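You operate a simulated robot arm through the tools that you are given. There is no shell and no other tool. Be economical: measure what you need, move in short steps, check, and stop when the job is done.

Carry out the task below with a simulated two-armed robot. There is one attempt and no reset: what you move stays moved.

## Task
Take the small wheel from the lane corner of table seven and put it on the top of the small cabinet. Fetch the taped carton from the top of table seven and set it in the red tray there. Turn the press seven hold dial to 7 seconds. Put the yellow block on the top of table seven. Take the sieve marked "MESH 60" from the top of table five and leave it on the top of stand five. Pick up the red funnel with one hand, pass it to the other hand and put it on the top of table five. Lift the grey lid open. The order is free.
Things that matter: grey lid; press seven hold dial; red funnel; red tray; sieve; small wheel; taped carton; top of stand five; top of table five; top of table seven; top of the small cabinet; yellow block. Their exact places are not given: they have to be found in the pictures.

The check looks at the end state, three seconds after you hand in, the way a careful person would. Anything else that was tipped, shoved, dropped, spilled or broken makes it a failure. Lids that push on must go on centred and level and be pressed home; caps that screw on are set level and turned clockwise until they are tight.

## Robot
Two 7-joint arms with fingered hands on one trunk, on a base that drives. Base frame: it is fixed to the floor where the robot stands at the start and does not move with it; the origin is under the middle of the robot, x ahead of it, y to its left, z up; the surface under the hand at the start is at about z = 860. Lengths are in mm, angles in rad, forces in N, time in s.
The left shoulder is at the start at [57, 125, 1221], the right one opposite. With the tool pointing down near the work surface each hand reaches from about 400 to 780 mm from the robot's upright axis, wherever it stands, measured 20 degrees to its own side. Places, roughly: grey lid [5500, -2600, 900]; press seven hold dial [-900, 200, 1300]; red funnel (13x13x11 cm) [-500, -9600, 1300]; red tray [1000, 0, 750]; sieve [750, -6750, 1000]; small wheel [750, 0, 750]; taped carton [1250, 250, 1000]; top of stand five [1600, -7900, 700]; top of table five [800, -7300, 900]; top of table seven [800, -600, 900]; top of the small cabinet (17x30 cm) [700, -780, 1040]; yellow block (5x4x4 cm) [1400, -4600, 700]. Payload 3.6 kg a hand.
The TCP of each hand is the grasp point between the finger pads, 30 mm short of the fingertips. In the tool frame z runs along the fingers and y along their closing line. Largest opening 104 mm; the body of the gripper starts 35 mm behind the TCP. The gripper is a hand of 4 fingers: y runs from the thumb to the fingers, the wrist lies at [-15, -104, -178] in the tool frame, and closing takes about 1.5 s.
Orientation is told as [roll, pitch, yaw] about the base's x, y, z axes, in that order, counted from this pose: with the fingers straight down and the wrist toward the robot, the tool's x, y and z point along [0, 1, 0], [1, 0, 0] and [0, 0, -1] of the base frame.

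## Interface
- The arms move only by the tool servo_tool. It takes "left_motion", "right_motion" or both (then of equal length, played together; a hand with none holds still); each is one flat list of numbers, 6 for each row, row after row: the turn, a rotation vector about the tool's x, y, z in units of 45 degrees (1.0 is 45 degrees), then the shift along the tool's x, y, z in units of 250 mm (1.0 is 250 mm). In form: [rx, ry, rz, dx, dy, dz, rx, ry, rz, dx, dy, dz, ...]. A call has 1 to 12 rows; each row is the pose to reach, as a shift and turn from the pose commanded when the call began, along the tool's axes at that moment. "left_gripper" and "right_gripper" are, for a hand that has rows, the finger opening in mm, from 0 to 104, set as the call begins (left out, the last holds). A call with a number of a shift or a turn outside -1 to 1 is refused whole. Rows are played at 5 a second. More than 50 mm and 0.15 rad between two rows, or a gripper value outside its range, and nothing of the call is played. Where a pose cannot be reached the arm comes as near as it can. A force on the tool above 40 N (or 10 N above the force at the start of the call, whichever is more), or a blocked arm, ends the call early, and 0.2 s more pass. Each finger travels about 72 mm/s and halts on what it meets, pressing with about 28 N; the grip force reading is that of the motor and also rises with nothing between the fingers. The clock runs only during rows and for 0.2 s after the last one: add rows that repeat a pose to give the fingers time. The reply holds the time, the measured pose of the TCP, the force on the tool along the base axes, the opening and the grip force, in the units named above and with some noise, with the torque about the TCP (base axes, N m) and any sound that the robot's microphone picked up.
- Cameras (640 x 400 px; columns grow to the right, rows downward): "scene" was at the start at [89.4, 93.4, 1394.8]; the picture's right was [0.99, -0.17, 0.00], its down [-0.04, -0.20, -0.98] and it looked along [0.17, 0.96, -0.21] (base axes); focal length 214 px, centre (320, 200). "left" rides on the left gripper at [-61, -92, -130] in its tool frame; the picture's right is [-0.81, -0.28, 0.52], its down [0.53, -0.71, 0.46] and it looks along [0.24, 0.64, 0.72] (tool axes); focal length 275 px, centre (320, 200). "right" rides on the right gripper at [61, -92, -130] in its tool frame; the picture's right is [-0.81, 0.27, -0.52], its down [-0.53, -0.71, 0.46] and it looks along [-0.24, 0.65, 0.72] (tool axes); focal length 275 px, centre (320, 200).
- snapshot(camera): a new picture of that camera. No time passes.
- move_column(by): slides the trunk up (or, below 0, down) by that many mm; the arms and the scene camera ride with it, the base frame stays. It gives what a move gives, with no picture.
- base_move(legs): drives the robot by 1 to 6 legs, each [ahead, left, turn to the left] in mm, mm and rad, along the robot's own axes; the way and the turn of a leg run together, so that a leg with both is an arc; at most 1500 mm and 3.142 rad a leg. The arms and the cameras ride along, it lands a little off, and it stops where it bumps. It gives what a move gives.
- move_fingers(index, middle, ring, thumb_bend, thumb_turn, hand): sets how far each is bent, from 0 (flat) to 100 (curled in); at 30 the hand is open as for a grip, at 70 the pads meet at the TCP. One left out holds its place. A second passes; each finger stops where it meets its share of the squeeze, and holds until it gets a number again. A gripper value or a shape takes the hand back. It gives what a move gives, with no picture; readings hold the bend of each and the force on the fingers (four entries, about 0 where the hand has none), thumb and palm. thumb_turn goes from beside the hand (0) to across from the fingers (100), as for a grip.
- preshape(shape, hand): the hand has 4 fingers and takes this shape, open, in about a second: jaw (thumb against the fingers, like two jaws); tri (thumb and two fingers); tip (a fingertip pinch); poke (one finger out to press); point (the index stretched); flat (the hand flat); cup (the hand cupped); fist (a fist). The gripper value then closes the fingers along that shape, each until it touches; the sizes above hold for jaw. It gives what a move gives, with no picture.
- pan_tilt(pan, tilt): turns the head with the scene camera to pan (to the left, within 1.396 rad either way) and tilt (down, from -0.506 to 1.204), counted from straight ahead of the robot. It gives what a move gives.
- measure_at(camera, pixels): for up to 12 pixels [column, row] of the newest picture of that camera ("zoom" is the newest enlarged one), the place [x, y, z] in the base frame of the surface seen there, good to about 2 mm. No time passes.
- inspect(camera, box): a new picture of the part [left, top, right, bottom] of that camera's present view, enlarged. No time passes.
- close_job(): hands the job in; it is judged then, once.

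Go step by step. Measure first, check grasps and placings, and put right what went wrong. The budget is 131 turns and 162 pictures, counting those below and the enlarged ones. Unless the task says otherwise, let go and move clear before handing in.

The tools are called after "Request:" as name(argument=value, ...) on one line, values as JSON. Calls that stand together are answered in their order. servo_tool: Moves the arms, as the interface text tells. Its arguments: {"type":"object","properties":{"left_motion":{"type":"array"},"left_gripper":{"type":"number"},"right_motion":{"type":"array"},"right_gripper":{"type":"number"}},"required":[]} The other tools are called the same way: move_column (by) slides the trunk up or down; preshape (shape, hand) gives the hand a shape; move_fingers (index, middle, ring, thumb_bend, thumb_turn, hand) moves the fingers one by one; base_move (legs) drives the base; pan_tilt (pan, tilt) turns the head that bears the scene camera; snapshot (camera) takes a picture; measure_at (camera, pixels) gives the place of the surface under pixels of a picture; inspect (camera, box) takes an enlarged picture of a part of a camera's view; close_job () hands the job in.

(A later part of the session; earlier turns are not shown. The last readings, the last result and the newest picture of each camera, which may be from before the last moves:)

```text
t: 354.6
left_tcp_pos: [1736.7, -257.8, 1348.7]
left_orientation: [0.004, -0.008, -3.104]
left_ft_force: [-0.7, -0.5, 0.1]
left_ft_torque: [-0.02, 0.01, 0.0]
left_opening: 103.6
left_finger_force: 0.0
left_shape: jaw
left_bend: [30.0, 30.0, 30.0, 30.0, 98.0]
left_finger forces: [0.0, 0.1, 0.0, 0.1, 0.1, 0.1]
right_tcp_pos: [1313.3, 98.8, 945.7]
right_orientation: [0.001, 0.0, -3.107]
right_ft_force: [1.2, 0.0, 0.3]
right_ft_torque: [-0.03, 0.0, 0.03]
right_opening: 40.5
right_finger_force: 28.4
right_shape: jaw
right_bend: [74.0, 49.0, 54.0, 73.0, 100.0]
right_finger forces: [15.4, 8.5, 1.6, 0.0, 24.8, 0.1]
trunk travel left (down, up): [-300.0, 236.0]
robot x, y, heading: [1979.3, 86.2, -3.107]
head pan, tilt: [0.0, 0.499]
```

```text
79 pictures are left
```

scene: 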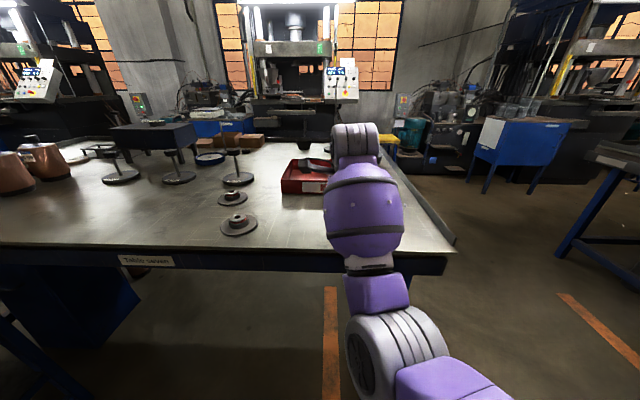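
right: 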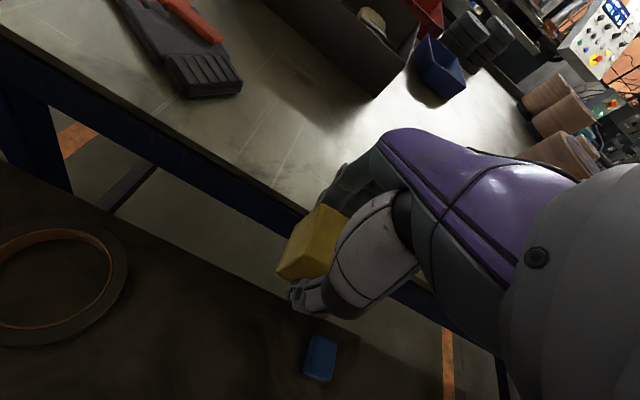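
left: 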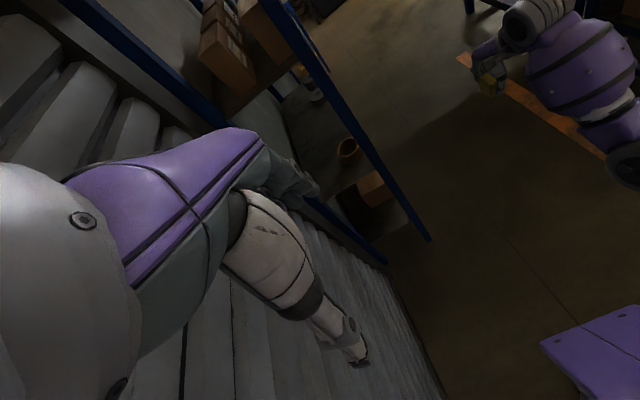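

I drive 80 mm ahead so the block is over the free table at about [1233,99], then lower it to the top (z 896).

Request:
base_move(legs=[[85, 0, -0.03]])

Request:
snapshot(camera="right")

Request:
servo_tool(right_motion=[0, 0, 0, 0, 0, 0.1, 0, 0, 0, 0, 0, 0.17, 0, 0, 0, 0, 0, 0.19, 0, 0, 0, 0, 0, 0.198])

```text
t: 355.6
left_tcp_pos: [1639.5, -252.0, 1349.7]
left_orientation: [0.004, -0.007, -3.135]
left_ft_force: [-0.3, 0.7, 0.7]
left_ft_torque: [0.02, -0.04, -0.01]
left_opening: 103.8
left_finger_force: 0.0
left_shape: jaw
left_bend: [30.0, 30.0, 30.0, 30.0, 98.0]
left_finger forces: [0.0, 0.0, 0.0, 0.0, 0.0, 0.0]
right_tcp_pos: [1229.6, 116.4, 945.8]
right_orientation: [0.001, -0.001, -3.138]
right_ft_force: [-0.8, 0.5, 0.1]
right_ft_torque: [0.0, -0.02, 0.01]
right_opening: 40.2
right_finger_force: 27.6
right_shape: jaw
right_bend: [74.0, 49.0, 54.0, 73.0, 100.0]
right_finger forces: [15.5, 8.5, 1.6, 0.0, 24.8, 0.0]
trunk travel left (down, up): [-300.0, 236.0]
robot x, y, heading: [1891.9, 81.1, -3.14]
head pan, tilt: [0.0, 0.499]
```

```text
78 pictures are left
```

right: 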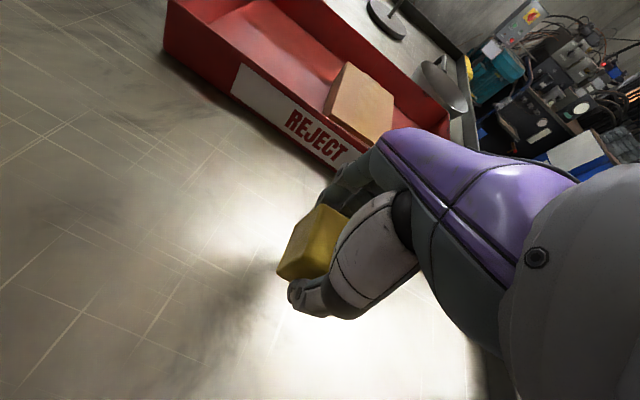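

```text
t: 356.6
left_tcp_pos: [1640.8, -252.1, 1349.6]
left_orientation: [0.002, -0.008, -3.136]
left_ft_force: [-0.6, -0.3, -0.1]
left_ft_torque: [-0.03, 0.01, 0.0]
left_opening: 103.9
left_finger_force: 0.0
left_shape: jaw
left_bend: [30.0, 30.0, 30.0, 30.0, 98.0]
left_finger forces: [0.0, 0.1, 0.0, 0.0, 0.0, 0.1]
right_tcp_pos: [1229.2, 116.3, 894.8]
right_orientation: [0.002, -0.002, -3.137]
right_ft_force: [0.2, 0.3, 0.0]
right_ft_torque: [0.0, 0.01, 0.0]
right_opening: 40.3
right_finger_force: 28.4
right_shape: jaw
right_bend: [74.0, 49.0, 54.0, 73.0, 100.0]
right_finger forces: [15.4, 8.5, 1.6, 0.0, 24.7, 0.0]
trunk travel left (down, up): [-300.0, 236.0]
robot x, y, heading: [1894.1, 81.0, -3.137]
head pan, tilt: [0.0, 0.499]
```

I ease down 2 mm, open and rise.

Request:
servo_tool(right_motion=[0, 0, 0, 0, 0, 0.006, 0, 0, 0, 0, 0, 0.008])

Request:
servo_tool(right_gripper=104, right_motion=[0, 0, 0, 0, 0, 0, 0, 0, 0, 0, 0, 0, 0, 0, 0, 0, 0, 0, 0, 0, 0, 0, 0, 0, 0, 0, 0, 0, 0, 0, 0, 0, 0, 0, 0, -0.18, 0, 0, 0, 0, 0, -0.37, 0, 0, 0, 0, 0, -0.56, 0, 0, 0, 0, 0, -0.75, 0, 0, 0, 0, 0, -0.94])

Request:
snapshot(camera="right")

```text
t: 357.2
left_tcp_pos: [1640.8, -251.7, 1349.8]
left_orientation: [0.003, -0.006, -3.134]
left_ft_force: [0.2, 0.2, 0.7]
left_ft_torque: [0.03, -0.03, 0.0]
left_opening: 103.7
left_finger_force: 0.1
left_shape: jaw
left_bend: [30.0, 30.0, 30.0, 30.0, 98.0]
left_finger forces: [0.0, 0.0, 0.0, 0.0, 0.0, 0.1]
right_tcp_pos: [1230.7, 116.9, 895.9]
right_orientation: [0.003, -0.003, -3.137]
right_ft_force: [-1.0, 1.0, 1.8]
right_ft_torque: [0.01, 0.02, -0.01]
right_opening: 40.1
right_finger_force: 28.2
right_shape: jaw
right_bend: [74.0, 49.0, 54.0, 73.0, 100.0]
right_finger forces: [15.5, 8.5, 1.7, 0.0, 24.7, 0.0]
trunk travel left (down, up): [-300.0, 236.0]
robot x, y, heading: [1890.3, 80.6, -3.138]
head pan, tilt: [0.0, 0.499]
```

```text
t: 359.4
left_tcp_pos: [1641.9, -251.9, 1349.5]
left_orientation: [0.005, -0.007, -3.135]
left_ft_force: [0.1, 0.4, -0.4]
left_ft_torque: [0.01, 0.01, 0.0]
left_opening: 103.6
left_finger_force: 0.0
left_shape: jaw
left_bend: [30.0, 30.0, 30.0, 30.0, 98.0]
left_finger forces: [0.0, 0.0, 0.0, 0.1, 0.0, 0.0]
right_tcp_pos: [1230.9, 118.4, 1126.8]
right_orientation: [0.002, 0.001, -3.136]
right_ft_force: [0.7, -0.4, 1.1]
right_ft_torque: [0.0, 0.0, 0.0]
right_opening: 103.7
right_finger_force: 0.0
right_shape: jaw
right_bend: [30.0, 30.0, 30.0, 30.0, 98.0]
right_finger forces: [0.0, 0.0, 0.0, 0.0, 0.0, 0.0]
trunk travel left (down, up): [-300.0, 236.0]
robot x, y, heading: [1895.9, 79.8, -3.136]
head pan, tilt: [0.0, 0.499]
```

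```text
77 pictures are left
```

right: 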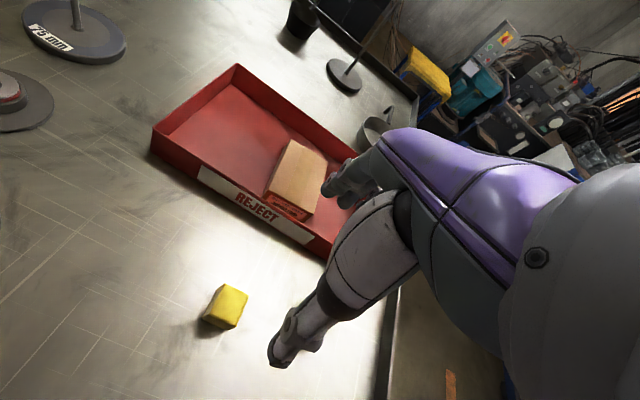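

The block is on table seven, all fine. I raise the trunk again, retract the right arm, and drive down the lane to table five.

Request:
servo_tool(right_motion=[0, 0, 0, 0, -0.15, -0.05, 0, 0, 0, 0, -0.3, -0.1, 0, 0, 0, 0, -0.45, -0.15, 0, 0, 0, 0, -0.6, -0.2, 0, 0, 0, 0, -0.75, -0.25, 0, 0, 0, 0, -0.8, -0.3])

Request:
move_column(by=150)

Request:
base_move(legs=[[-600, 0, -0.005], [0, 1500, 0], [0, 1500, 0], [0, 1500, 0], [0, 1500, 0], [0, 1000, 0]])

Request:
pan_tilt(pan=0.2, tilt=0.4)

Request:
snapshot(camera="scene")

```text
t: 360.8
left_tcp_pos: [1643.1, -252.1, 1350.0]
left_orientation: [0.002, -0.01, -3.134]
left_ft_force: [0.5, -0.6, -0.2]
left_ft_torque: [0.02, -0.02, -0.01]
left_opening: 103.6
left_finger_force: 0.1
left_shape: jaw
left_bend: [30.0, 30.0, 30.0, 30.0, 98.0]
left_finger forces: [0.0, 0.0, 0.0, 0.0, 0.0, 0.1]
right_tcp_pos: [1287.2, 88.7, 1258.8]
right_orientation: [0.002, 0.001, -3.135]
right_ft_force: [0.6, -0.1, 0.7]
right_ft_torque: [0.02, 0.04, 0.0]
right_opening: 103.8
right_finger_force: 0.1
right_shape: jaw
right_bend: [30.0, 30.0, 30.0, 30.0, 98.0]
right_finger forces: [0.1, 0.0, 0.0, 0.0, 0.0, 0.0]
right hand out of reach, approached as far as the arm can: row 1, 2, 3, 4, 5, 6
trunk travel left (down, up): [-300.0, 236.0]
robot x, y, heading: [1893.7, 81.1, -3.137]
head pan, tilt: [0.0, 0.499]
```

```text
t: 362.6
left_tcp_pos: [1640.2, -251.7, 1499.0]
left_orientation: [0.004, -0.006, -3.134]
left_ft_force: [0.1, 0.3, 0.3]
left_ft_torque: [0.04, -0.02, 0.01]
left_opening: 103.5
left_finger_force: 0.0
left_shape: jaw
left_bend: [30.0, 30.0, 30.0, 30.0, 98.0]
left_finger forces: [0.0, 0.0, 0.0, 0.1, 0.1, 0.0]
right_tcp_pos: [1285.2, 91.7, 1411.9]
right_orientation: [0.0, 0.002, -3.136]
right_ft_force: [-0.3, 0.7, -1.1]
right_ft_torque: [0.02, 0.01, -0.02]
right_opening: 103.5
right_finger_force: 0.0
right_shape: jaw
right_bend: [30.0, 30.0, 30.0, 30.0, 98.0]
right_finger forces: [0.0, 0.1, 0.0, 0.0, 0.0, 0.0]
trunk travel left (down, up): [-450.0, 86.0]
robot x, y, heading: [1895.7, 78.1, -3.135]
head pan, tilt: [0.0, 0.499]
```

```text
t: 426.0
left_tcp_pos: [1957.8, -7193.2, 1498.5]
left_orientation: [0.003, -0.008, 3.098]
left_ft_force: [-0.4, 0.5, -0.8]
left_ft_torque: [0.01, 0.01, 0.02]
left_opening: 103.6
left_finger_force: 0.0
left_shape: jaw
left_bend: [30.0, 30.0, 30.0, 30.0, 98.0]
left_finger forces: [0.1, 0.0, 0.0, 0.0, 0.0, 0.1]
right_tcp_pos: [1620.7, -6829.3, 1414.3]
right_orientation: [0.001, 0.001, 3.095]
right_ft_force: [0.3, -0.6, -0.2]
right_ft_torque: [-0.01, -0.01, 0.0]
right_opening: 103.8
right_finger_force: 0.0
right_shape: jaw
right_bend: [30.0, 30.0, 30.0, 30.0, 98.0]
right_finger forces: [0.0, 0.0, 0.0, 0.1, 0.1, 0.0]
trunk travel left (down, up): [-450.0, 86.0]
robot x, y, heading: [2226.8, -6869.0, 3.1]
head pan, tilt: [0.0, 0.499]
```

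```text
t: 426.7
left_tcp_pos: [1957.5, -7193.4, 1498.0]
left_orientation: [0.004, -0.006, 3.097]
left_ft_force: [0.1, -0.1, -0.1]
left_ft_torque: [-0.02, 0.02, -0.03]
left_opening: 103.5
left_finger_force: 0.0
left_shape: jaw
left_bend: [30.0, 30.0, 30.0, 30.0, 98.0]
left_finger forces: [0.0, 0.0, 0.1, 0.0, 0.0, 0.0]
right_tcp_pos: [1619.0, -6830.1, 1413.0]
right_orientation: [0.002, 0.0, 3.096]
right_ft_force: [-0.7, -0.9, 0.4]
right_ft_torque: [0.0, -0.02, 0.01]
right_opening: 104.1
right_finger_force: 0.0
right_shape: jaw
right_bend: [30.0, 30.0, 30.0, 30.0, 98.0]
right_finger forces: [0.0, 0.0, 0.0, 0.0, 0.0, 0.0]
trunk travel left (down, up): [-450.0, 86.0]
robot x, y, heading: [2227.2, -6874.7, 3.098]
head pan, tilt: [0.201, 0.4]
```

```text
76 pictures are left
```

scene: 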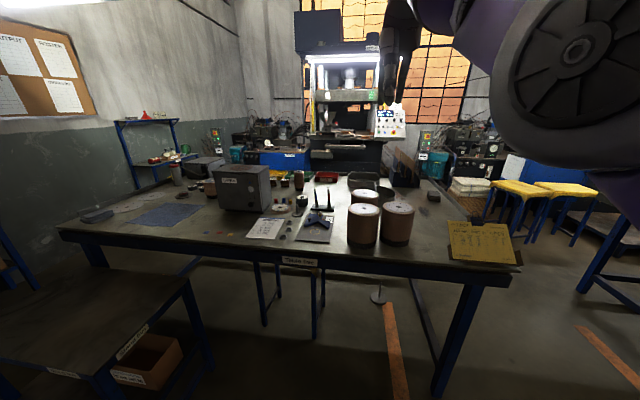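

Table five is ahead: round pans near (368,185) may be the sieves; a red funnel is on the rack at (143,116); stand five is lower left. I enlarge both.

Request:
inspect(camera="scene", box=[260, 160, 440, 260])

Request:
measure_at(camera="zoom", pixels=[[320, 80], [370, 85], [345, 60], [365, 100], [230, 80], [600, 130], [150, 60], [350, 130]])

Request:
inspect(camera="scene", box=[100, 90, 260, 210])

Request:
measure_at(camera="zoom", pixels=[[170, 95], [170, 108], [80, 115], [300, 112], [150, 290]])

```text
3.56 times, centred on (350, 210) of scene
```

zoom: 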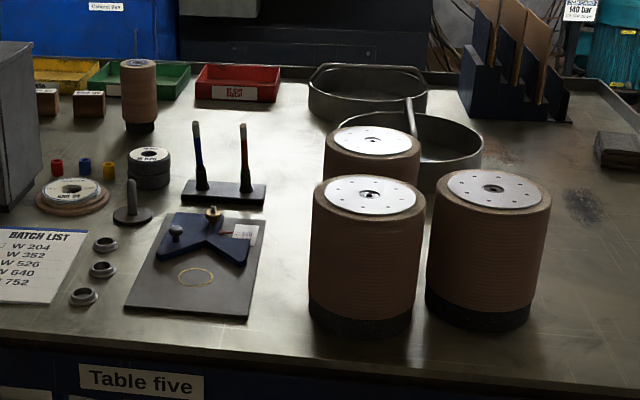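

```text
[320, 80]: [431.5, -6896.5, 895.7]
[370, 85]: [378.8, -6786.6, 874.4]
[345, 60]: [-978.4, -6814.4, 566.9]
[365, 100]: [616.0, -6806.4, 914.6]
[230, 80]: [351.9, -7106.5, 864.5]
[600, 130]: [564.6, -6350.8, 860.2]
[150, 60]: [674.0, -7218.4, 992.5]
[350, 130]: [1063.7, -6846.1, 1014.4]
```

```text
3.33 times, centred on (180, 150) of scene
```

zoom: 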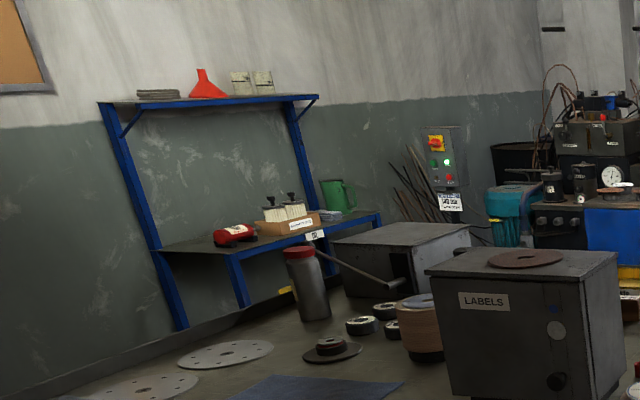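

```text
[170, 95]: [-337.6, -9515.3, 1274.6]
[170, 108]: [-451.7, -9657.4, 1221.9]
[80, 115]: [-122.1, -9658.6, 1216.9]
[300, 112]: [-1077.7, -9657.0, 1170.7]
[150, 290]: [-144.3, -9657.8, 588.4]
```

The two sieves lie near [430,-6900] and [620,-6800], near the press-side edge; the funnel is on the corner rack around [-400,-9550,1220]. I drive round the far end of table five; first to y≈-8700 and look.

Request:
base_move(legs=[[0, 1500, 0.04], [0, 350, 0]])

Request:
pan_tilt(pan=0.1, tilt=0.4)

Request:
snapshot(camera="scene")

Request:
measure_at(camera="scene", pixels=[[300, 260], [320, 220], [250, 230], [400, 230], [420, 260], [350, 190], [200, 300], [450, 300], [480, 220]])

```text
t: 443.3
left_tcp_pos: [1901.6, -9058.3, 1499.3]
left_orientation: [0.004, -0.007, 3.123]
left_ft_force: [0.2, 0.0, -0.4]
left_ft_torque: [0.02, 0.02, 0.01]
left_opening: 103.7
left_finger_force: 0.1
left_shape: jaw
left_bend: [30.0, 30.0, 30.0, 30.0, 98.0]
left_finger forces: [0.0, 0.0, 0.0, 0.0, 0.0, 0.0]
right_tcp_pos: [1557.2, -8705.9, 1412.5]
right_orientation: [0.002, 0.001, 3.119]
right_ft_force: [0.1, -0.6, 0.0]
right_ft_torque: [-0.02, 0.0, -0.01]
right_opening: 103.5
right_finger_force: 0.0
right_shape: jaw
right_bend: [30.0, 30.0, 30.0, 30.0, 98.0]
right_finger forces: [0.0, 0.0, 0.0, 0.1, 0.0, 0.1]
trunk travel left (down, up): [-450.0, 86.0]
robot x, y, heading: [2161.5, -8733.3, 3.117]
head pan, tilt: [0.201, 0.4]
```

```text
t: 444.0
left_tcp_pos: [1902.2, -9059.1, 1497.9]
left_orientation: [0.003, -0.008, 3.122]
left_ft_force: [0.4, -0.9, -0.3]
left_ft_torque: [0.0, 0.02, -0.01]
left_opening: 103.8
left_finger_force: 0.1
left_shape: jaw
left_bend: [30.0, 30.0, 30.0, 30.0, 98.0]
left_finger forces: [0.0, 0.1, 0.1, 0.0, 0.0, 0.0]
right_tcp_pos: [1557.7, -8705.1, 1413.3]
right_orientation: [0.001, 0.0, 3.12]
right_ft_force: [-0.4, 0.0, 0.1]
right_ft_torque: [0.02, -0.01, 0.0]
right_opening: 103.8
right_finger_force: 0.0
right_shape: jaw
right_bend: [30.0, 30.0, 30.0, 30.0, 98.0]
right_finger forces: [0.1, 0.0, 0.0, 0.1, 0.0, 0.1]
trunk travel left (down, up): [-450.0, 86.0]
robot x, y, heading: [2165.7, -8732.4, 3.12]
head pan, tilt: [0.099, 0.4]
```

```text
73 pictures are left
```

scene: 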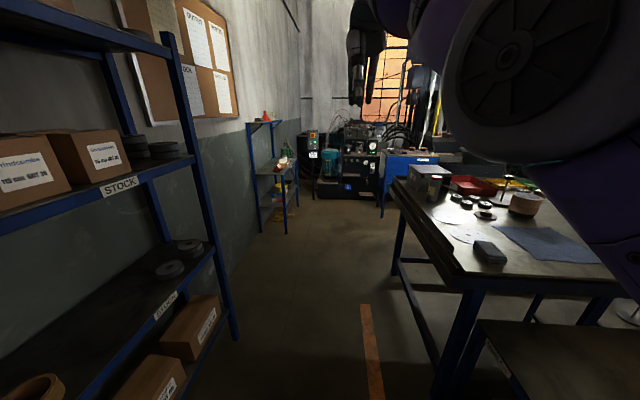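

```text
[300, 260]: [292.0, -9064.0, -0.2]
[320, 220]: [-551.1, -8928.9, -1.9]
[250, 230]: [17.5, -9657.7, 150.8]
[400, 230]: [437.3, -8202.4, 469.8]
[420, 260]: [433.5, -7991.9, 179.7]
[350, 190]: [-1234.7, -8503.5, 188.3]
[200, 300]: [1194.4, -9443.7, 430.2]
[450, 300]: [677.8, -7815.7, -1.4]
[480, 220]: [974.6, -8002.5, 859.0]
```

The corridor at table five's end (y -8200 to about -9200) is passable. I shift slightly right, drive in to x≈0, turn round, and go along the press aisle to the sieves.

Request:
base_move(legs=[[0, -70, 0.02], [1400, 0, 0], [780, 0, 0], [0, 0, -3.14], [0, 1500, 0]])

Request:
pan_tilt(pan=0.1, tilt=0.6)

Request:
snapshot(camera="scene")

```text
t: 476.0
left_tcp_pos: [150.4, -6798.2, 1499.6]
left_orientation: [0.003, -0.007, 0.042]
left_ft_force: [0.7, 0.3, 0.6]
left_ft_torque: [0.0, -0.03, -0.03]
left_opening: 103.8
left_finger_force: 0.1
left_shape: jaw
left_bend: [30.0, 30.0, 30.0, 30.0, 98.0]
left_finger forces: [0.0, 0.0, 0.0, 0.1, 0.1, 0.1]
right_tcp_pos: [517.3, -7129.8, 1412.8]
right_orientation: [0.002, 0.0, 0.041]
right_ft_force: [-0.3, 0.1, -0.5]
right_ft_torque: [0.0, 0.05, -0.04]
right_opening: 103.5
right_finger_force: 0.1
right_shape: jaw
right_bend: [30.0, 30.0, 30.0, 30.0, 98.0]
right_finger forces: [0.0, 0.1, 0.1, 0.1, 0.1, 0.0]
trunk travel left (down, up): [-450.0, 86.0]
robot x, y, heading: [-88.1, -7138.3, 0.037]
head pan, tilt: [0.099, 0.4]
```

```text
t: 476.7
left_tcp_pos: [151.9, -6796.7, 1499.4]
left_orientation: [0.004, -0.008, 0.042]
left_ft_force: [1.0, -0.5, -0.2]
left_ft_torque: [0.03, 0.01, -0.02]
left_opening: 103.6
left_finger_force: 0.0
left_shape: jaw
left_bend: [30.0, 30.0, 30.0, 30.0, 98.0]
left_finger forces: [0.1, 0.1, 0.0, 0.0, 0.1, 0.0]
right_tcp_pos: [517.6, -7130.0, 1413.5]
right_orientation: [0.002, 0.0, 0.041]
right_ft_force: [-0.3, -0.1, 0.5]
right_ft_torque: [-0.01, 0.01, 0.0]
right_opening: 104.0
right_finger_force: 0.0
right_shape: jaw
right_bend: [30.0, 30.0, 30.0, 30.0, 98.0]
right_finger forces: [0.1, 0.0, 0.0, 0.1, 0.0, 0.1]
trunk travel left (down, up): [-450.0, 86.0]
robot x, y, heading: [-88.3, -7140.2, 0.041]
head pan, tilt: [0.099, 0.6]
```

```text
72 pictures are left
```

scene: 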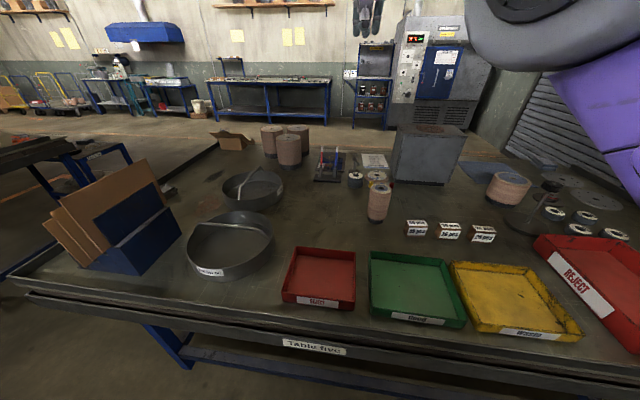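

Two sieves at (232,243) and (253,188), with labels. I enlarge and measure.

Request:
inspect(camera="scene", box=[170, 150, 310, 290])

Request:
measure_at(camera="scene", pixels=[[188, 243], [273, 240], [230, 213], [228, 258], [232, 245], [225, 187], [283, 190], [252, 170], [250, 200], [253, 190], [212, 272], [250, 181]])

```text
2.86 times, centred on (240, 220) of scene
```

zoom: 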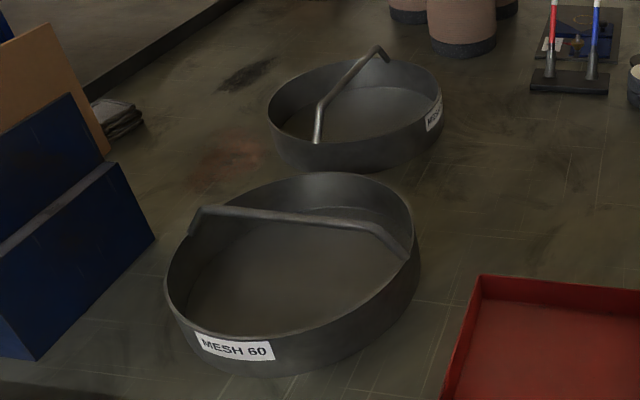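

```text
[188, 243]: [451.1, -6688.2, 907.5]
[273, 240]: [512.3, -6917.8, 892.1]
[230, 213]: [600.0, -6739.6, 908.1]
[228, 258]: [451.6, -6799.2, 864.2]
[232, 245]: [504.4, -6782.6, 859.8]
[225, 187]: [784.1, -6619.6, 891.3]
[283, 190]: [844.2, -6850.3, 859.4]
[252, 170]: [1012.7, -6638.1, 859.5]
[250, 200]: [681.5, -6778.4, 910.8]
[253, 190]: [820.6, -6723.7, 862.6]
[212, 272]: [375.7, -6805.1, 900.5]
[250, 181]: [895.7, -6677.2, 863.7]
```

The near sieve reads MESH 60. It has a raised bar handle; I measure it.

Request:
measure_at(camera="zoom", pixels=[[205, 210], [250, 213], [290, 217], [330, 221], [370, 227], [404, 254], [192, 230], [170, 290], [240, 330], [412, 230], [330, 174], [290, 219]])

```text
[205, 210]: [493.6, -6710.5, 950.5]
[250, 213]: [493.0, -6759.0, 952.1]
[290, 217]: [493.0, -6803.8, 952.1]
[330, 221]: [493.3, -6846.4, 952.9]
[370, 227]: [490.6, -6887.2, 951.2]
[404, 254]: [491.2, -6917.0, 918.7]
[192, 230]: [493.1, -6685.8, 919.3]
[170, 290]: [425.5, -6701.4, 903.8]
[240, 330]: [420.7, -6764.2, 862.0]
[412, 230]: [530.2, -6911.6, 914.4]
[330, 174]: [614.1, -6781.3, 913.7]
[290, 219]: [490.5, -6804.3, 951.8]
```

The bar runs along y at x=493, y -6710…-6887, top z 952. The left hand can reach it from here; I move it above the bar.

Request:
servo_tool(left_motion=[0, 0, 0, -0.005, 0.1, 0.137, 0, 0, 0, -0.01, 0.2, 0.274, 0, 0, 0, -0.015, 0.3, 0.411, 0, 0, 0, -0.02, 0.4, 0.548, 0, 0, 0, -0.025, 0.5, 0.685, 0, 0, 0, -0.03, 0.59, 0.822, 0, 0, 0, -0.035, 0.68, 0.96])

Request:
servo_tool(left_motion=[0, 0, 0, -0.005, 0.1, 0.137, 0, 0, 0, -0.01, 0.2, 0.274, 0, 0, 0, -0.015, 0.3, 0.411, 0, 0, 0, -0.02, 0.4, 0.548, 0, 0, 0, -0.025, 0.5, 0.685, 0, 0, 0, -0.03, 0.59, 0.822, 0, 0, 0, -0.035, 0.68, 0.94])

Request:
snapshot(camera="left")

```text
t: 478.3
left_tcp_pos: [322.5, -6798.8, 1263.4]
left_orientation: [0.003, -0.008, 0.041]
left_ft_force: [1.0, 0.7, 0.3]
left_ft_torque: [-0.03, 0.03, 0.02]
left_opening: 104.1
left_finger_force: 0.1
left_shape: jaw
left_bend: [30.0, 30.0, 30.0, 30.0, 98.0]
left_finger forces: [0.0, 0.1, 0.0, 0.0, 0.0, 0.0]
right_tcp_pos: [517.4, -7129.9, 1412.7]
right_orientation: [0.003, -0.001, 0.039]
right_ft_force: [-0.2, -0.4, 0.4]
right_ft_torque: [-0.02, 0.03, -0.04]
right_opening: 103.8
right_finger_force: 0.0
right_shape: jaw
right_bend: [30.0, 30.0, 30.0, 30.0, 98.0]
right_finger forces: [0.0, 0.1, 0.0, 0.0, 0.1, 0.0]
trunk travel left (down, up): [-450.0, 86.0]
robot x, y, heading: [-88.8, -7138.0, 0.039]
head pan, tilt: [0.099, 0.6]
```

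```text
t: 479.9
left_tcp_pos: [495.3, -6798.6, 1027.5]
left_orientation: [0.005, -0.006, 0.042]
left_ft_force: [0.4, 0.6, -0.1]
left_ft_torque: [0.0, 0.04, 0.03]
left_opening: 103.6
left_finger_force: 0.1
left_shape: jaw
left_bend: [30.0, 30.0, 30.0, 30.0, 98.0]
left_finger forces: [0.0, 0.1, 0.0, 0.0, 0.1, 0.0]
right_tcp_pos: [518.3, -7130.2, 1413.4]
right_orientation: [0.002, -0.002, 0.04]
right_ft_force: [0.3, -0.3, -0.2]
right_ft_torque: [-0.02, 0.02, 0.01]
right_opening: 103.9
right_finger_force: 0.0
right_shape: jaw
right_bend: [30.0, 30.0, 30.0, 30.0, 98.0]
right_finger forces: [0.1, 0.1, 0.1, 0.0, 0.1, 0.1]
trunk travel left (down, up): [-450.0, 86.0]
robot x, y, heading: [-94.2, -7140.8, 0.043]
head pan, tilt: [0.099, 0.6]
```

```text
70 pictures are left
```

left: 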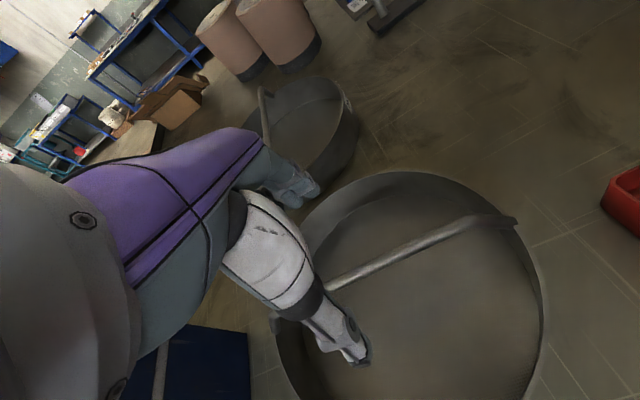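

The bar runs between thumb and fingers. I lower to z≈943 and close.

Request:
servo_tool(left_motion=[0, 0, 0, -0.004, -0.01, 0.15, 0, 0, 0, -0.004, -0.01, 0.28, 0, 0, 0, -0.004, -0.01, 0.338])

Request:
servo_tool(left_gripper=0, left_motion=[0, 0, 0, 0, 0, 0, 0, 0, 0, 0, 0, 0, 0, 0, 0, 0, 0, 0, 0, 0, 0, 0, 0, 0, 0, 0, 0, 0, 0, 0, 0, 0, 0, 0, 0, 0, 0, 0, 0, 0, 0, 0, 0, 0, 0, 0, 0, 0, 0, 0, 0, 0, 0, 0])

Request:
snapshot(camera="left")

```text
t: 480.7
left_tcp_pos: [492.3, -6799.3, 939.9]
left_orientation: [0.004, -0.008, 0.042]
left_ft_force: [0.2, 0.2, 0.1]
left_ft_torque: [0.01, 0.01, -0.01]
left_opening: 103.8
left_finger_force: 0.1
left_shape: jaw
left_bend: [30.0, 30.0, 30.0, 30.0, 98.0]
left_finger forces: [0.1, 0.0, 0.1, 0.1, 0.0, 0.0]
right_tcp_pos: [518.1, -7128.5, 1413.5]
right_orientation: [0.001, -0.001, 0.041]
right_ft_force: [0.0, 0.1, 0.2]
right_ft_torque: [-0.01, -0.04, -0.02]
right_opening: 103.8
right_finger_force: 0.0
right_shape: jaw
right_bend: [30.0, 30.0, 30.0, 30.0, 98.0]
right_finger forces: [0.0, 0.0, 0.0, 0.0, 0.0, 0.0]
trunk travel left (down, up): [-450.0, 86.0]
robot x, y, heading: [-88.1, -7138.7, 0.044]
head pan, tilt: [0.099, 0.6]
```

```text
t: 482.7
left_tcp_pos: [491.9, -6798.8, 940.6]
left_orientation: [0.003, -0.007, 0.042]
left_ft_force: [0.0, 0.4, 0.2]
left_ft_torque: [-0.04, 0.0, 0.02]
left_opening: 0.0
left_finger_force: 28.0
left_shape: jaw
left_bend: [70.0, 70.0, 70.0, 46.0, 100.0]
left_finger forces: [3.8, 0.0, 2.0, 0.0, 6.2, 0.0]
right_tcp_pos: [518.0, -7129.1, 1413.4]
right_orientation: [0.002, -0.002, 0.039]
right_ft_force: [-0.5, 0.6, 0.3]
right_ft_torque: [0.01, 0.04, 0.01]
right_opening: 103.7
right_finger_force: 0.1
right_shape: jaw
right_bend: [30.0, 30.0, 30.0, 30.0, 98.0]
right_finger forces: [0.0, 0.0, 0.1, 0.1, 0.0, 0.0]
trunk travel left (down, up): [-450.0, 86.0]
robot x, y, heading: [-89.2, -7139.0, 0.043]
head pan, tilt: [0.099, 0.6]
```

```text
69 pictures are left
```

left: 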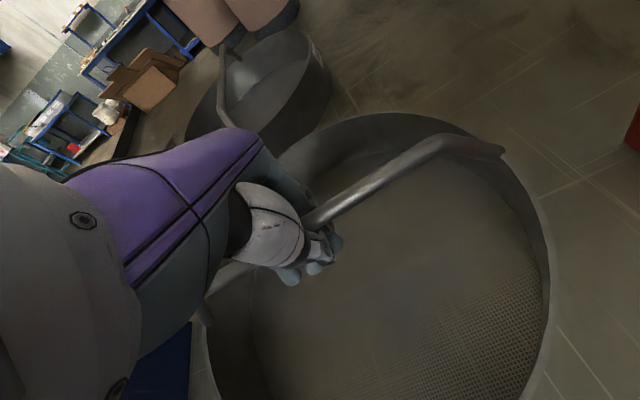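

The fingers closed around and beneath the bar as a cage (opening 0). I lift 120 mm and look.

Request:
servo_tool(left_motion=[0, 0, 0, 0, 0, -0.04, 0, 0, 0, 0, 0, -0.1, 0, 0, 0, 0, 0, -0.2, 0, 0, 0, 0, 0, -0.32, 0, 0, 0, 0, 0, -0.46, 0, 0, 0, 0, 0, -0.6, 0, 0, 0, 0, 0, -0.6])

Request:
snapshot(camera="left")

Request:
snapshot(camera="scene")

```text
t: 484.3
left_tcp_pos: [492.4, -6797.5, 1090.8]
left_orientation: [0.002, -0.005, 0.043]
left_ft_force: [0.6, 0.1, -3.8]
left_ft_torque: [0.0, 0.03, 0.02]
left_opening: 0.0
left_finger_force: 27.8
left_shape: jaw
left_bend: [70.0, 70.0, 70.0, 46.0, 100.0]
left_finger forces: [4.6, 0.1, 1.5, 0.0, 6.3, 0.0]
right_tcp_pos: [517.8, -7128.8, 1412.4]
right_orientation: [0.004, -0.001, 0.038]
right_ft_force: [-0.3, 0.5, 0.2]
right_ft_torque: [-0.02, -0.03, 0.03]
right_opening: 104.2
right_finger_force: 0.0
right_shape: jaw
right_bend: [30.0, 30.0, 30.0, 30.0, 98.0]
right_finger forces: [0.1, 0.0, 0.0, 0.1, 0.0, 0.1]
trunk travel left (down, up): [-450.0, 86.0]
robot x, y, heading: [-90.9, -7138.2, 0.039]
head pan, tilt: [0.099, 0.6]
```

```text
68 pictures are left
```

left: 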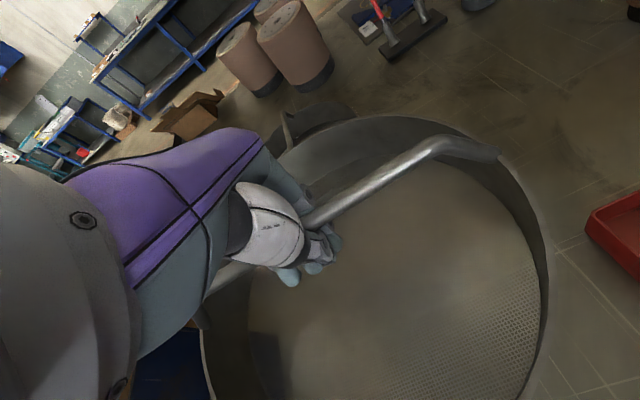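

```text
67 pictures are left
```

scene: 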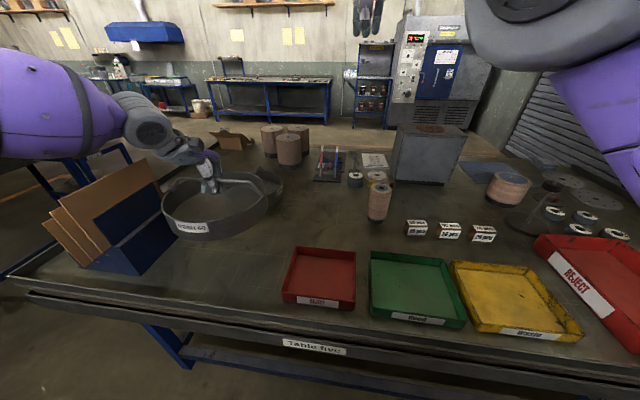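

The sieve hangs level (≈4 N). I raise the trunk 80 mm, bring the hand closer, and drive back round to stand five.

Request:
move_column(by=80)

Request:
servo_tool(left_motion=[0, 0, 0, 0, -0.1, -0.05, 0, 0, 0, 0, -0.2, -0.1, 0, 0, 0, 0, -0.3, -0.1, 0, 0, 0, 0, -0.4, -0.1])

Request:
base_move(legs=[[0, -1500, -0.04], [1400, 0, 0], [550, 0, 0], [0, 0, 1.57]])

Request:
pan_tilt(pan=0.2, tilt=0.75)

Request:
snapshot(camera="scene")

```text
t: 485.5
left_tcp_pos: [492.9, -6800.7, 1169.7]
left_orientation: [0.003, -0.003, 0.042]
left_ft_force: [0.4, 0.3, -4.4]
left_ft_torque: [-0.02, -0.01, 0.0]
left_opening: 0.1
left_finger_force: 28.1
left_shape: jaw
left_bend: [70.0, 70.0, 70.0, 46.0, 100.0]
left_finger forces: [4.7, 0.0, 1.4, 0.1, 6.3, 0.0]
right_tcp_pos: [416.0, -7133.9, 1616.6]
right_orientation: [0.004, -0.228, 0.041]
right_ft_force: [1.0, -0.1, -0.3]
right_ft_torque: [-0.02, 0.02, 0.01]
right_opening: 103.8
right_finger_force: 0.0
right_shape: jaw
right_bend: [30.0, 30.0, 30.0, 30.0, 98.0]
right_finger forces: [0.0, 0.0, 0.1, 0.0, 0.0, 0.0]
trunk travel left (down, up): [-530.0, 6.0]
robot x, y, heading: [-91.2, -7138.0, 0.039]
head pan, tilt: [0.099, 0.6]
```

```text
t: 486.5
left_tcp_pos: [388.7, -6802.9, 1198.1]
left_orientation: [0.004, -0.007, 0.042]
left_ft_force: [-1.1, -0.2, -3.8]
left_ft_torque: [-0.01, 0.03, 0.04]
left_opening: 0.1
left_finger_force: 27.5
left_shape: jaw
left_bend: [70.0, 70.0, 70.0, 46.0, 100.0]
left_finger forces: [5.1, 0.0, 1.6, 0.0, 5.8, 0.0]
right_tcp_pos: [413.8, -7133.0, 1619.8]
right_orientation: [0.004, -0.234, 0.041]
right_ft_force: [-0.4, -1.2, -0.1]
right_ft_torque: [0.01, -0.03, -0.01]
right_opening: 103.7
right_finger_force: 0.1
right_shape: jaw
right_bend: [30.0, 30.0, 30.0, 30.0, 98.0]
right_finger forces: [0.1, 0.0, 0.0, 0.0, 0.1, 0.1]
trunk travel left (down, up): [-530.0, 6.0]
robot x, y, heading: [-89.7, -7138.6, 0.039]
head pan, tilt: [0.099, 0.6]
```

```text
t: 513.0
left_tcp_pos: [1584.3, -8143.9, 1198.3]
left_orientation: [0.003, -0.008, 1.561]
left_ft_force: [-0.2, 0.0, -3.4]
left_ft_torque: [-0.04, -0.02, 0.04]
left_opening: 0.0
left_finger_force: 27.8
left_shape: jaw
left_bend: [70.0, 70.0, 70.0, 46.0, 100.0]
left_finger forces: [4.4, 0.0, 1.2, 0.0, 5.7, 0.1]
right_tcp_pos: [1916.2, -8137.6, 1618.7]
right_orientation: [0.004, -0.23, 1.557]
right_ft_force: [0.1, 0.4, 0.2]
right_ft_torque: [0.01, 0.02, 0.01]
right_opening: 103.7
right_finger_force: 0.0
right_shape: jaw
right_bend: [30.0, 30.0, 30.0, 30.0, 98.0]
right_finger forces: [0.1, 0.1, 0.0, 0.0, 0.0, 0.1]
trunk travel left (down, up): [-530.0, 6.0]
robot x, y, heading: [1894.9, -8644.9, 1.559]
head pan, tilt: [0.099, 0.6]
```

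```text
t: 513.7
left_tcp_pos: [1583.6, -8144.4, 1196.9]
left_orientation: [0.003, -0.007, 1.559]
left_ft_force: [0.5, -0.2, -3.2]
left_ft_torque: [-0.04, 0.01, -0.03]
left_opening: 0.0
left_finger_force: 28.0
left_shape: jaw
left_bend: [70.0, 70.0, 70.0, 46.0, 100.0]
left_finger forces: [4.4, 0.1, 1.4, 0.0, 5.6, 0.0]
right_tcp_pos: [1916.1, -8139.8, 1619.5]
right_orientation: [0.002, -0.231, 1.556]
right_ft_force: [0.0, -0.6, 0.2]
right_ft_torque: [-0.03, -0.01, 0.01]
right_opening: 103.7
right_finger_force: 0.0
right_shape: jaw
right_bend: [30.0, 30.0, 30.0, 30.0, 98.0]
right_finger forces: [0.0, 0.0, 0.0, 0.0, 0.1, 0.1]
trunk travel left (down, up): [-530.0, 6.0]
robot x, y, heading: [1895.0, -8640.5, 1.558]
head pan, tilt: [0.201, 0.75]
```

```text
66 pictures are left
```

scene: 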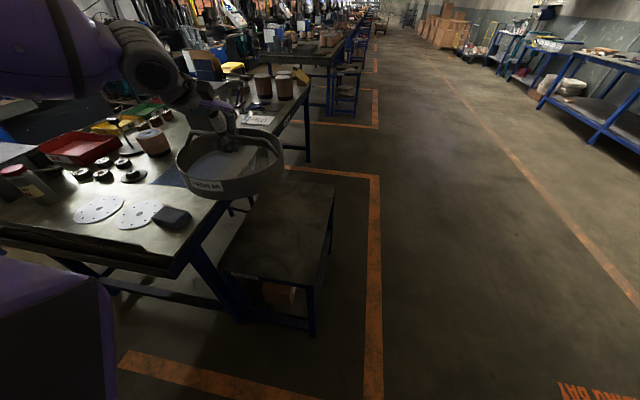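

Stand five's empty top is at (280,235). I measure its corners.

Request:
measure_at(camera="scene", pixels=[[225, 268], [312, 288], [330, 190], [280, 240], [300, 210], [262, 265], [190, 250]])

Request:
inspect(camera="scene", box=[200, 170, 350, 310])

```text
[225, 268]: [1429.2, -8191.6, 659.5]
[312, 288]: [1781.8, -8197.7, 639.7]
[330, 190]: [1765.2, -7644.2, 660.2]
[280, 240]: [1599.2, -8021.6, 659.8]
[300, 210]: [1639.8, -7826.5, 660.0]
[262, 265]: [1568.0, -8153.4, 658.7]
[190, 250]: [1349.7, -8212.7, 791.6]
```

```text
2.86 times, centred on (275, 240) of scene
```

zoom: 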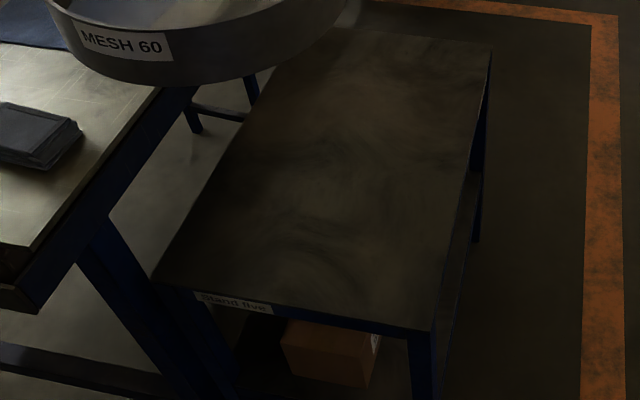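

Stand five's top is x 1420–1785, y -8195…-7640, z 660. I move slightly ahead, lower the trunk 300 mm and check.

Request:
base_move(legs=[[70, -30, 0]])

Request:
move_column(by=-300)

Request:
snapshot(camera="scene")

```text
t: 514.7
left_tcp_pos: [1613.4, -8074.1, 1197.5]
left_orientation: [0.005, -0.009, 1.562]
left_ft_force: [-0.2, -0.3, -3.9]
left_ft_torque: [-0.02, 0.02, -0.04]
left_opening: 0.0
left_finger_force: 28.2
left_shape: jaw
left_bend: [70.0, 70.0, 70.0, 46.0, 100.0]
left_finger forces: [4.9, 0.0, 1.4, 0.0, 4.9, 0.0]
right_tcp_pos: [1944.1, -8069.9, 1620.7]
right_orientation: [0.003, -0.233, 1.559]
right_ft_force: [-0.1, 0.9, 0.3]
right_ft_torque: [0.02, 0.02, 0.01]
right_opening: 103.6
right_finger_force: 0.0
right_shape: jaw
right_bend: [30.0, 30.0, 30.0, 30.0, 98.0]
right_finger forces: [0.0, 0.0, 0.1, 0.0, 0.0, 0.0]
trunk travel left (down, up): [-530.0, 6.0]
robot x, y, heading: [1926.3, -8572.1, 1.56]
head pan, tilt: [0.201, 0.75]
```

```text
t: 517.7
left_tcp_pos: [1614.5, -8073.4, 897.5]
left_orientation: [0.004, -0.008, 1.56]
left_ft_force: [0.2, 0.5, -3.3]
left_ft_torque: [-0.07, 0.02, 0.0]
left_opening: 0.0
left_finger_force: 28.2
left_shape: jaw
left_bend: [70.0, 70.0, 70.0, 46.0, 100.0]
left_finger forces: [5.0, 0.0, 1.2, 0.0, 6.2, 0.0]
right_tcp_pos: [1945.5, -7944.4, 1171.8]
right_orientation: [0.004, 0.065, 1.557]
right_ft_force: [-0.1, -0.1, 0.7]
right_ft_torque: [0.01, 0.02, -0.01]
right_opening: 103.7
right_finger_force: 0.1
right_shape: jaw
right_bend: [30.0, 30.0, 30.0, 30.0, 98.0]
right_finger forces: [0.0, 0.0, 0.1, 0.1, 0.0, 0.0]
trunk travel left (down, up): [-230.0, 306.0]
robot x, y, heading: [1921.5, -8575.3, 1.556]
head pan, tilt: [0.201, 0.75]
```

```text
64 pictures are left
```

scene: 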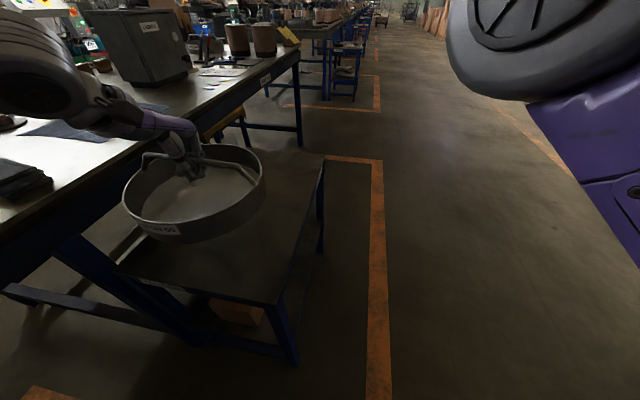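

The left forearm passes over table five's corner; I measure its clearance before lowering.

Request:
measure_at(camera="scene", pixels=[[30, 110], [60, 130], [90, 125], [15, 60], [110, 130], [5, 100], [140, 190], [192, 215], [130, 150]])

Request:
inspect(camera="scene", box=[0, 0, 270, 260])

```text
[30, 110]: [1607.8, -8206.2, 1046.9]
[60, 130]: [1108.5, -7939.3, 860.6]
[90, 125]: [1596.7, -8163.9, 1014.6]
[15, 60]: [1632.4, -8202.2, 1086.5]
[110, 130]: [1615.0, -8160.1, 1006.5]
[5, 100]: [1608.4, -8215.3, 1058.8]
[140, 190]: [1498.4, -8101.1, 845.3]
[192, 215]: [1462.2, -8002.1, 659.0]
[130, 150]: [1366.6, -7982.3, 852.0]
```

```text
1.54 times, centred on (135, 130) of scene
```

zoom: 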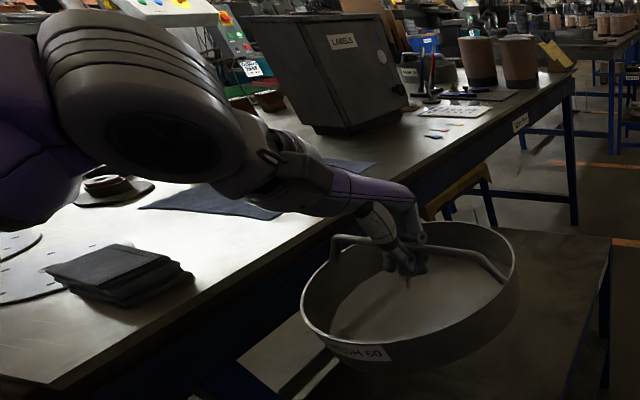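

The arm is well clear of the table (x≈1600). I move the sieve 110 mm forward and lower it to just above the stand.

Request:
servo_tool(left_motion=[0, 0, 0, 0, 0.15, 0, 0, 0, 0, 0, 0.3, 0.05, 0, 0, 0, 0, 0.44, 0.1, 0, 0, 0, 0, 0.44, 0.27, 0, 0, 0, 0, 0.44, 0.44, 0, 0, 0, 0, 0.44, 0.56, 0, 0, 0, 0, 0.44, 0.61])

Request:
servo_tool(left_motion=[0, 0, 0, 0, 0, 0.01, 0, 0, 0, 0, 0, 0.02, 0, 0, 0, 0, 0, 0.03, 0, 0, 0, 0, 0, 0.04, 0, 0, 0, 0, 0, 0.04])

Request:
snapshot(camera="left")

Request:
inspect(camera="scene", box=[80, 100, 350, 300])

```text
t: 519.3
left_tcp_pos: [1613.4, -7961.6, 744.8]
left_orientation: [0.003, -0.005, 1.561]
left_ft_force: [-0.1, -0.4, -3.9]
left_ft_torque: [-0.03, 0.01, 0.01]
left_opening: 0.1
left_finger_force: 27.7
left_shape: jaw
left_bend: [70.0, 70.0, 70.0, 46.0, 100.0]
left_finger forces: [5.1, 0.0, 1.3, 0.1, 6.1, 0.0]
right_tcp_pos: [1947.8, -7944.4, 1171.2]
right_orientation: [0.002, 0.067, 1.559]
right_ft_force: [0.3, 0.4, -0.1]
right_ft_torque: [0.0, 0.01, -0.03]
right_opening: 104.0
right_finger_force: 0.1
right_shape: jaw
right_bend: [30.0, 30.0, 30.0, 30.0, 98.0]
right_finger forces: [0.1, 0.0, 0.0, 0.1, 0.0, 0.0]
trunk travel left (down, up): [-230.0, 306.0]
robot x, y, heading: [1926.1, -8570.6, 1.56]
head pan, tilt: [0.201, 0.75]
```

```text
t: 520.5
left_tcp_pos: [1614.3, -7962.8, 735.2]
left_orientation: [0.002, -0.008, 1.56]
left_ft_force: [0.1, 1.3, 1.5]
left_ft_torque: [0.01, 0.03, -0.01]
left_opening: 0.1
left_finger_force: 27.9
left_shape: jaw
left_bend: [70.0, 70.0, 70.0, 46.0, 100.0]
left_finger forces: [1.7, 0.0, 0.1, 0.0, 0.6, 0.1]
right_tcp_pos: [1947.0, -7946.3, 1171.5]
right_orientation: [0.002, 0.066, 1.559]
right_ft_force: [0.7, -1.0, -0.4]
right_ft_torque: [-0.05, 0.0, -0.01]
right_opening: 103.9
right_finger_force: 0.1
right_shape: jaw
right_bend: [30.0, 30.0, 30.0, 30.0, 98.0]
right_finger forces: [0.0, 0.0, 0.0, 0.1, 0.1, 0.0]
trunk travel left (down, up): [-230.0, 306.0]
robot x, y, heading: [1921.3, -8570.6, 1.555]
head pan, tilt: [0.201, 0.75]
```

```text
62 pictures are left
```

left: 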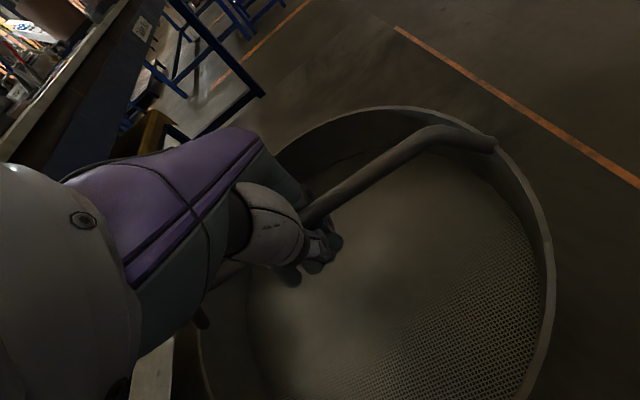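

```text
2.00 times, centred on (215, 200) of scene
```

zoom: 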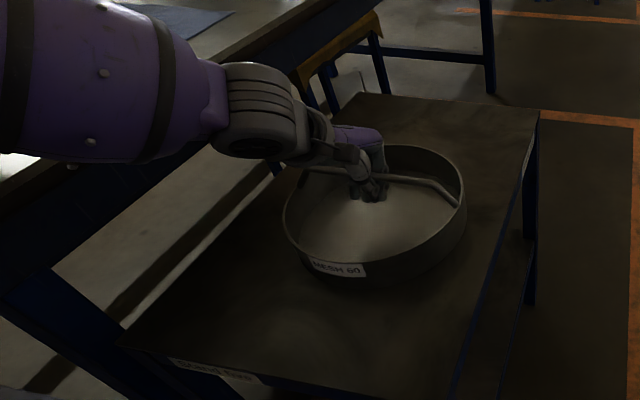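

The sieve rests on the stand. I open and rise.

Request:
servo_tool(left_gripper=104, left_motion=[0, 0, 0, 0, 0, 0, 0, 0, 0, 0, 0, 0, 0, 0, 0, 0, 0, 0, 0, 0, 0, 0, 0, 0, 0, 0, 0, 0, 0, 0, 0, 0, 0, 0, 0, 0, 0, 0, 0, 0, 0, -0.15, 0, 0, 0, 0, 0, -0.33, 0, 0, 0, 0, 0, -0.51, 0, 0, 0, 0, 0, -0.69, 0, 0, 0, 0, 0, -0.88])

Request:
move_column(by=220)

Request:
inspect(camera="scene", box=[120, 120, 360, 320])

```text
t: 522.9
left_tcp_pos: [1617.9, -7965.3, 958.4]
left_orientation: [0.005, -0.007, 1.559]
left_ft_force: [0.2, 0.3, 0.8]
left_ft_torque: [-0.02, -0.01, 0.02]
left_opening: 103.6
left_finger_force: 0.1
left_shape: jaw
left_bend: [30.0, 30.0, 30.0, 30.0, 98.0]
left_finger forces: [0.0, 0.1, 0.0, 0.1, 0.0, 0.1]
right_tcp_pos: [1946.8, -7945.8, 1172.0]
right_orientation: [0.004, 0.066, 1.559]
right_ft_force: [0.1, -0.3, 0.1]
right_ft_torque: [0.01, 0.04, -0.02]
right_opening: 103.9
right_finger_force: 0.1
right_shape: jaw
right_bend: [30.0, 30.0, 30.0, 30.0, 98.0]
right_finger forces: [0.1, 0.0, 0.1, 0.0, 0.1, 0.0]
trunk travel left (down, up): [-230.0, 306.0]
robot x, y, heading: [1924.8, -8574.6, 1.557]
head pan, tilt: [0.201, 0.75]
```

```text
t: 525.3
left_tcp_pos: [1614.8, -7963.1, 1175.1]
left_orientation: [0.004, -0.005, 1.56]
left_ft_force: [0.3, 0.4, -0.9]
left_ft_torque: [0.03, 0.0, 0.04]
left_opening: 103.7
left_finger_force: 0.0
left_shape: jaw
left_bend: [30.0, 30.0, 30.0, 30.0, 98.0]
left_finger forces: [0.0, 0.1, 0.0, 0.0, 0.0, 0.1]
right_tcp_pos: [1947.3, -7996.0, 1467.9]
right_orientation: [0.003, -0.073, 1.559]
right_ft_force: [-0.1, 0.8, -0.2]
right_ft_torque: [0.04, 0.04, 0.03]
right_opening: 103.9
right_finger_force: 0.0
right_shape: jaw
right_bend: [30.0, 30.0, 30.0, 30.0, 98.0]
right_finger forces: [0.0, 0.0, 0.0, 0.1, 0.0, 0.1]
trunk travel left (down, up): [-450.0, 86.0]
robot x, y, heading: [1927.0, -8573.2, 1.56]
head pan, tilt: [0.201, 0.75]
```

```text
2.00 times, centred on (240, 220) of scene
```

zoom: 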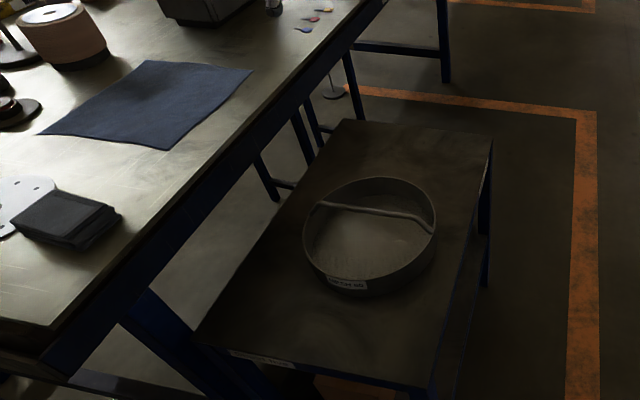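

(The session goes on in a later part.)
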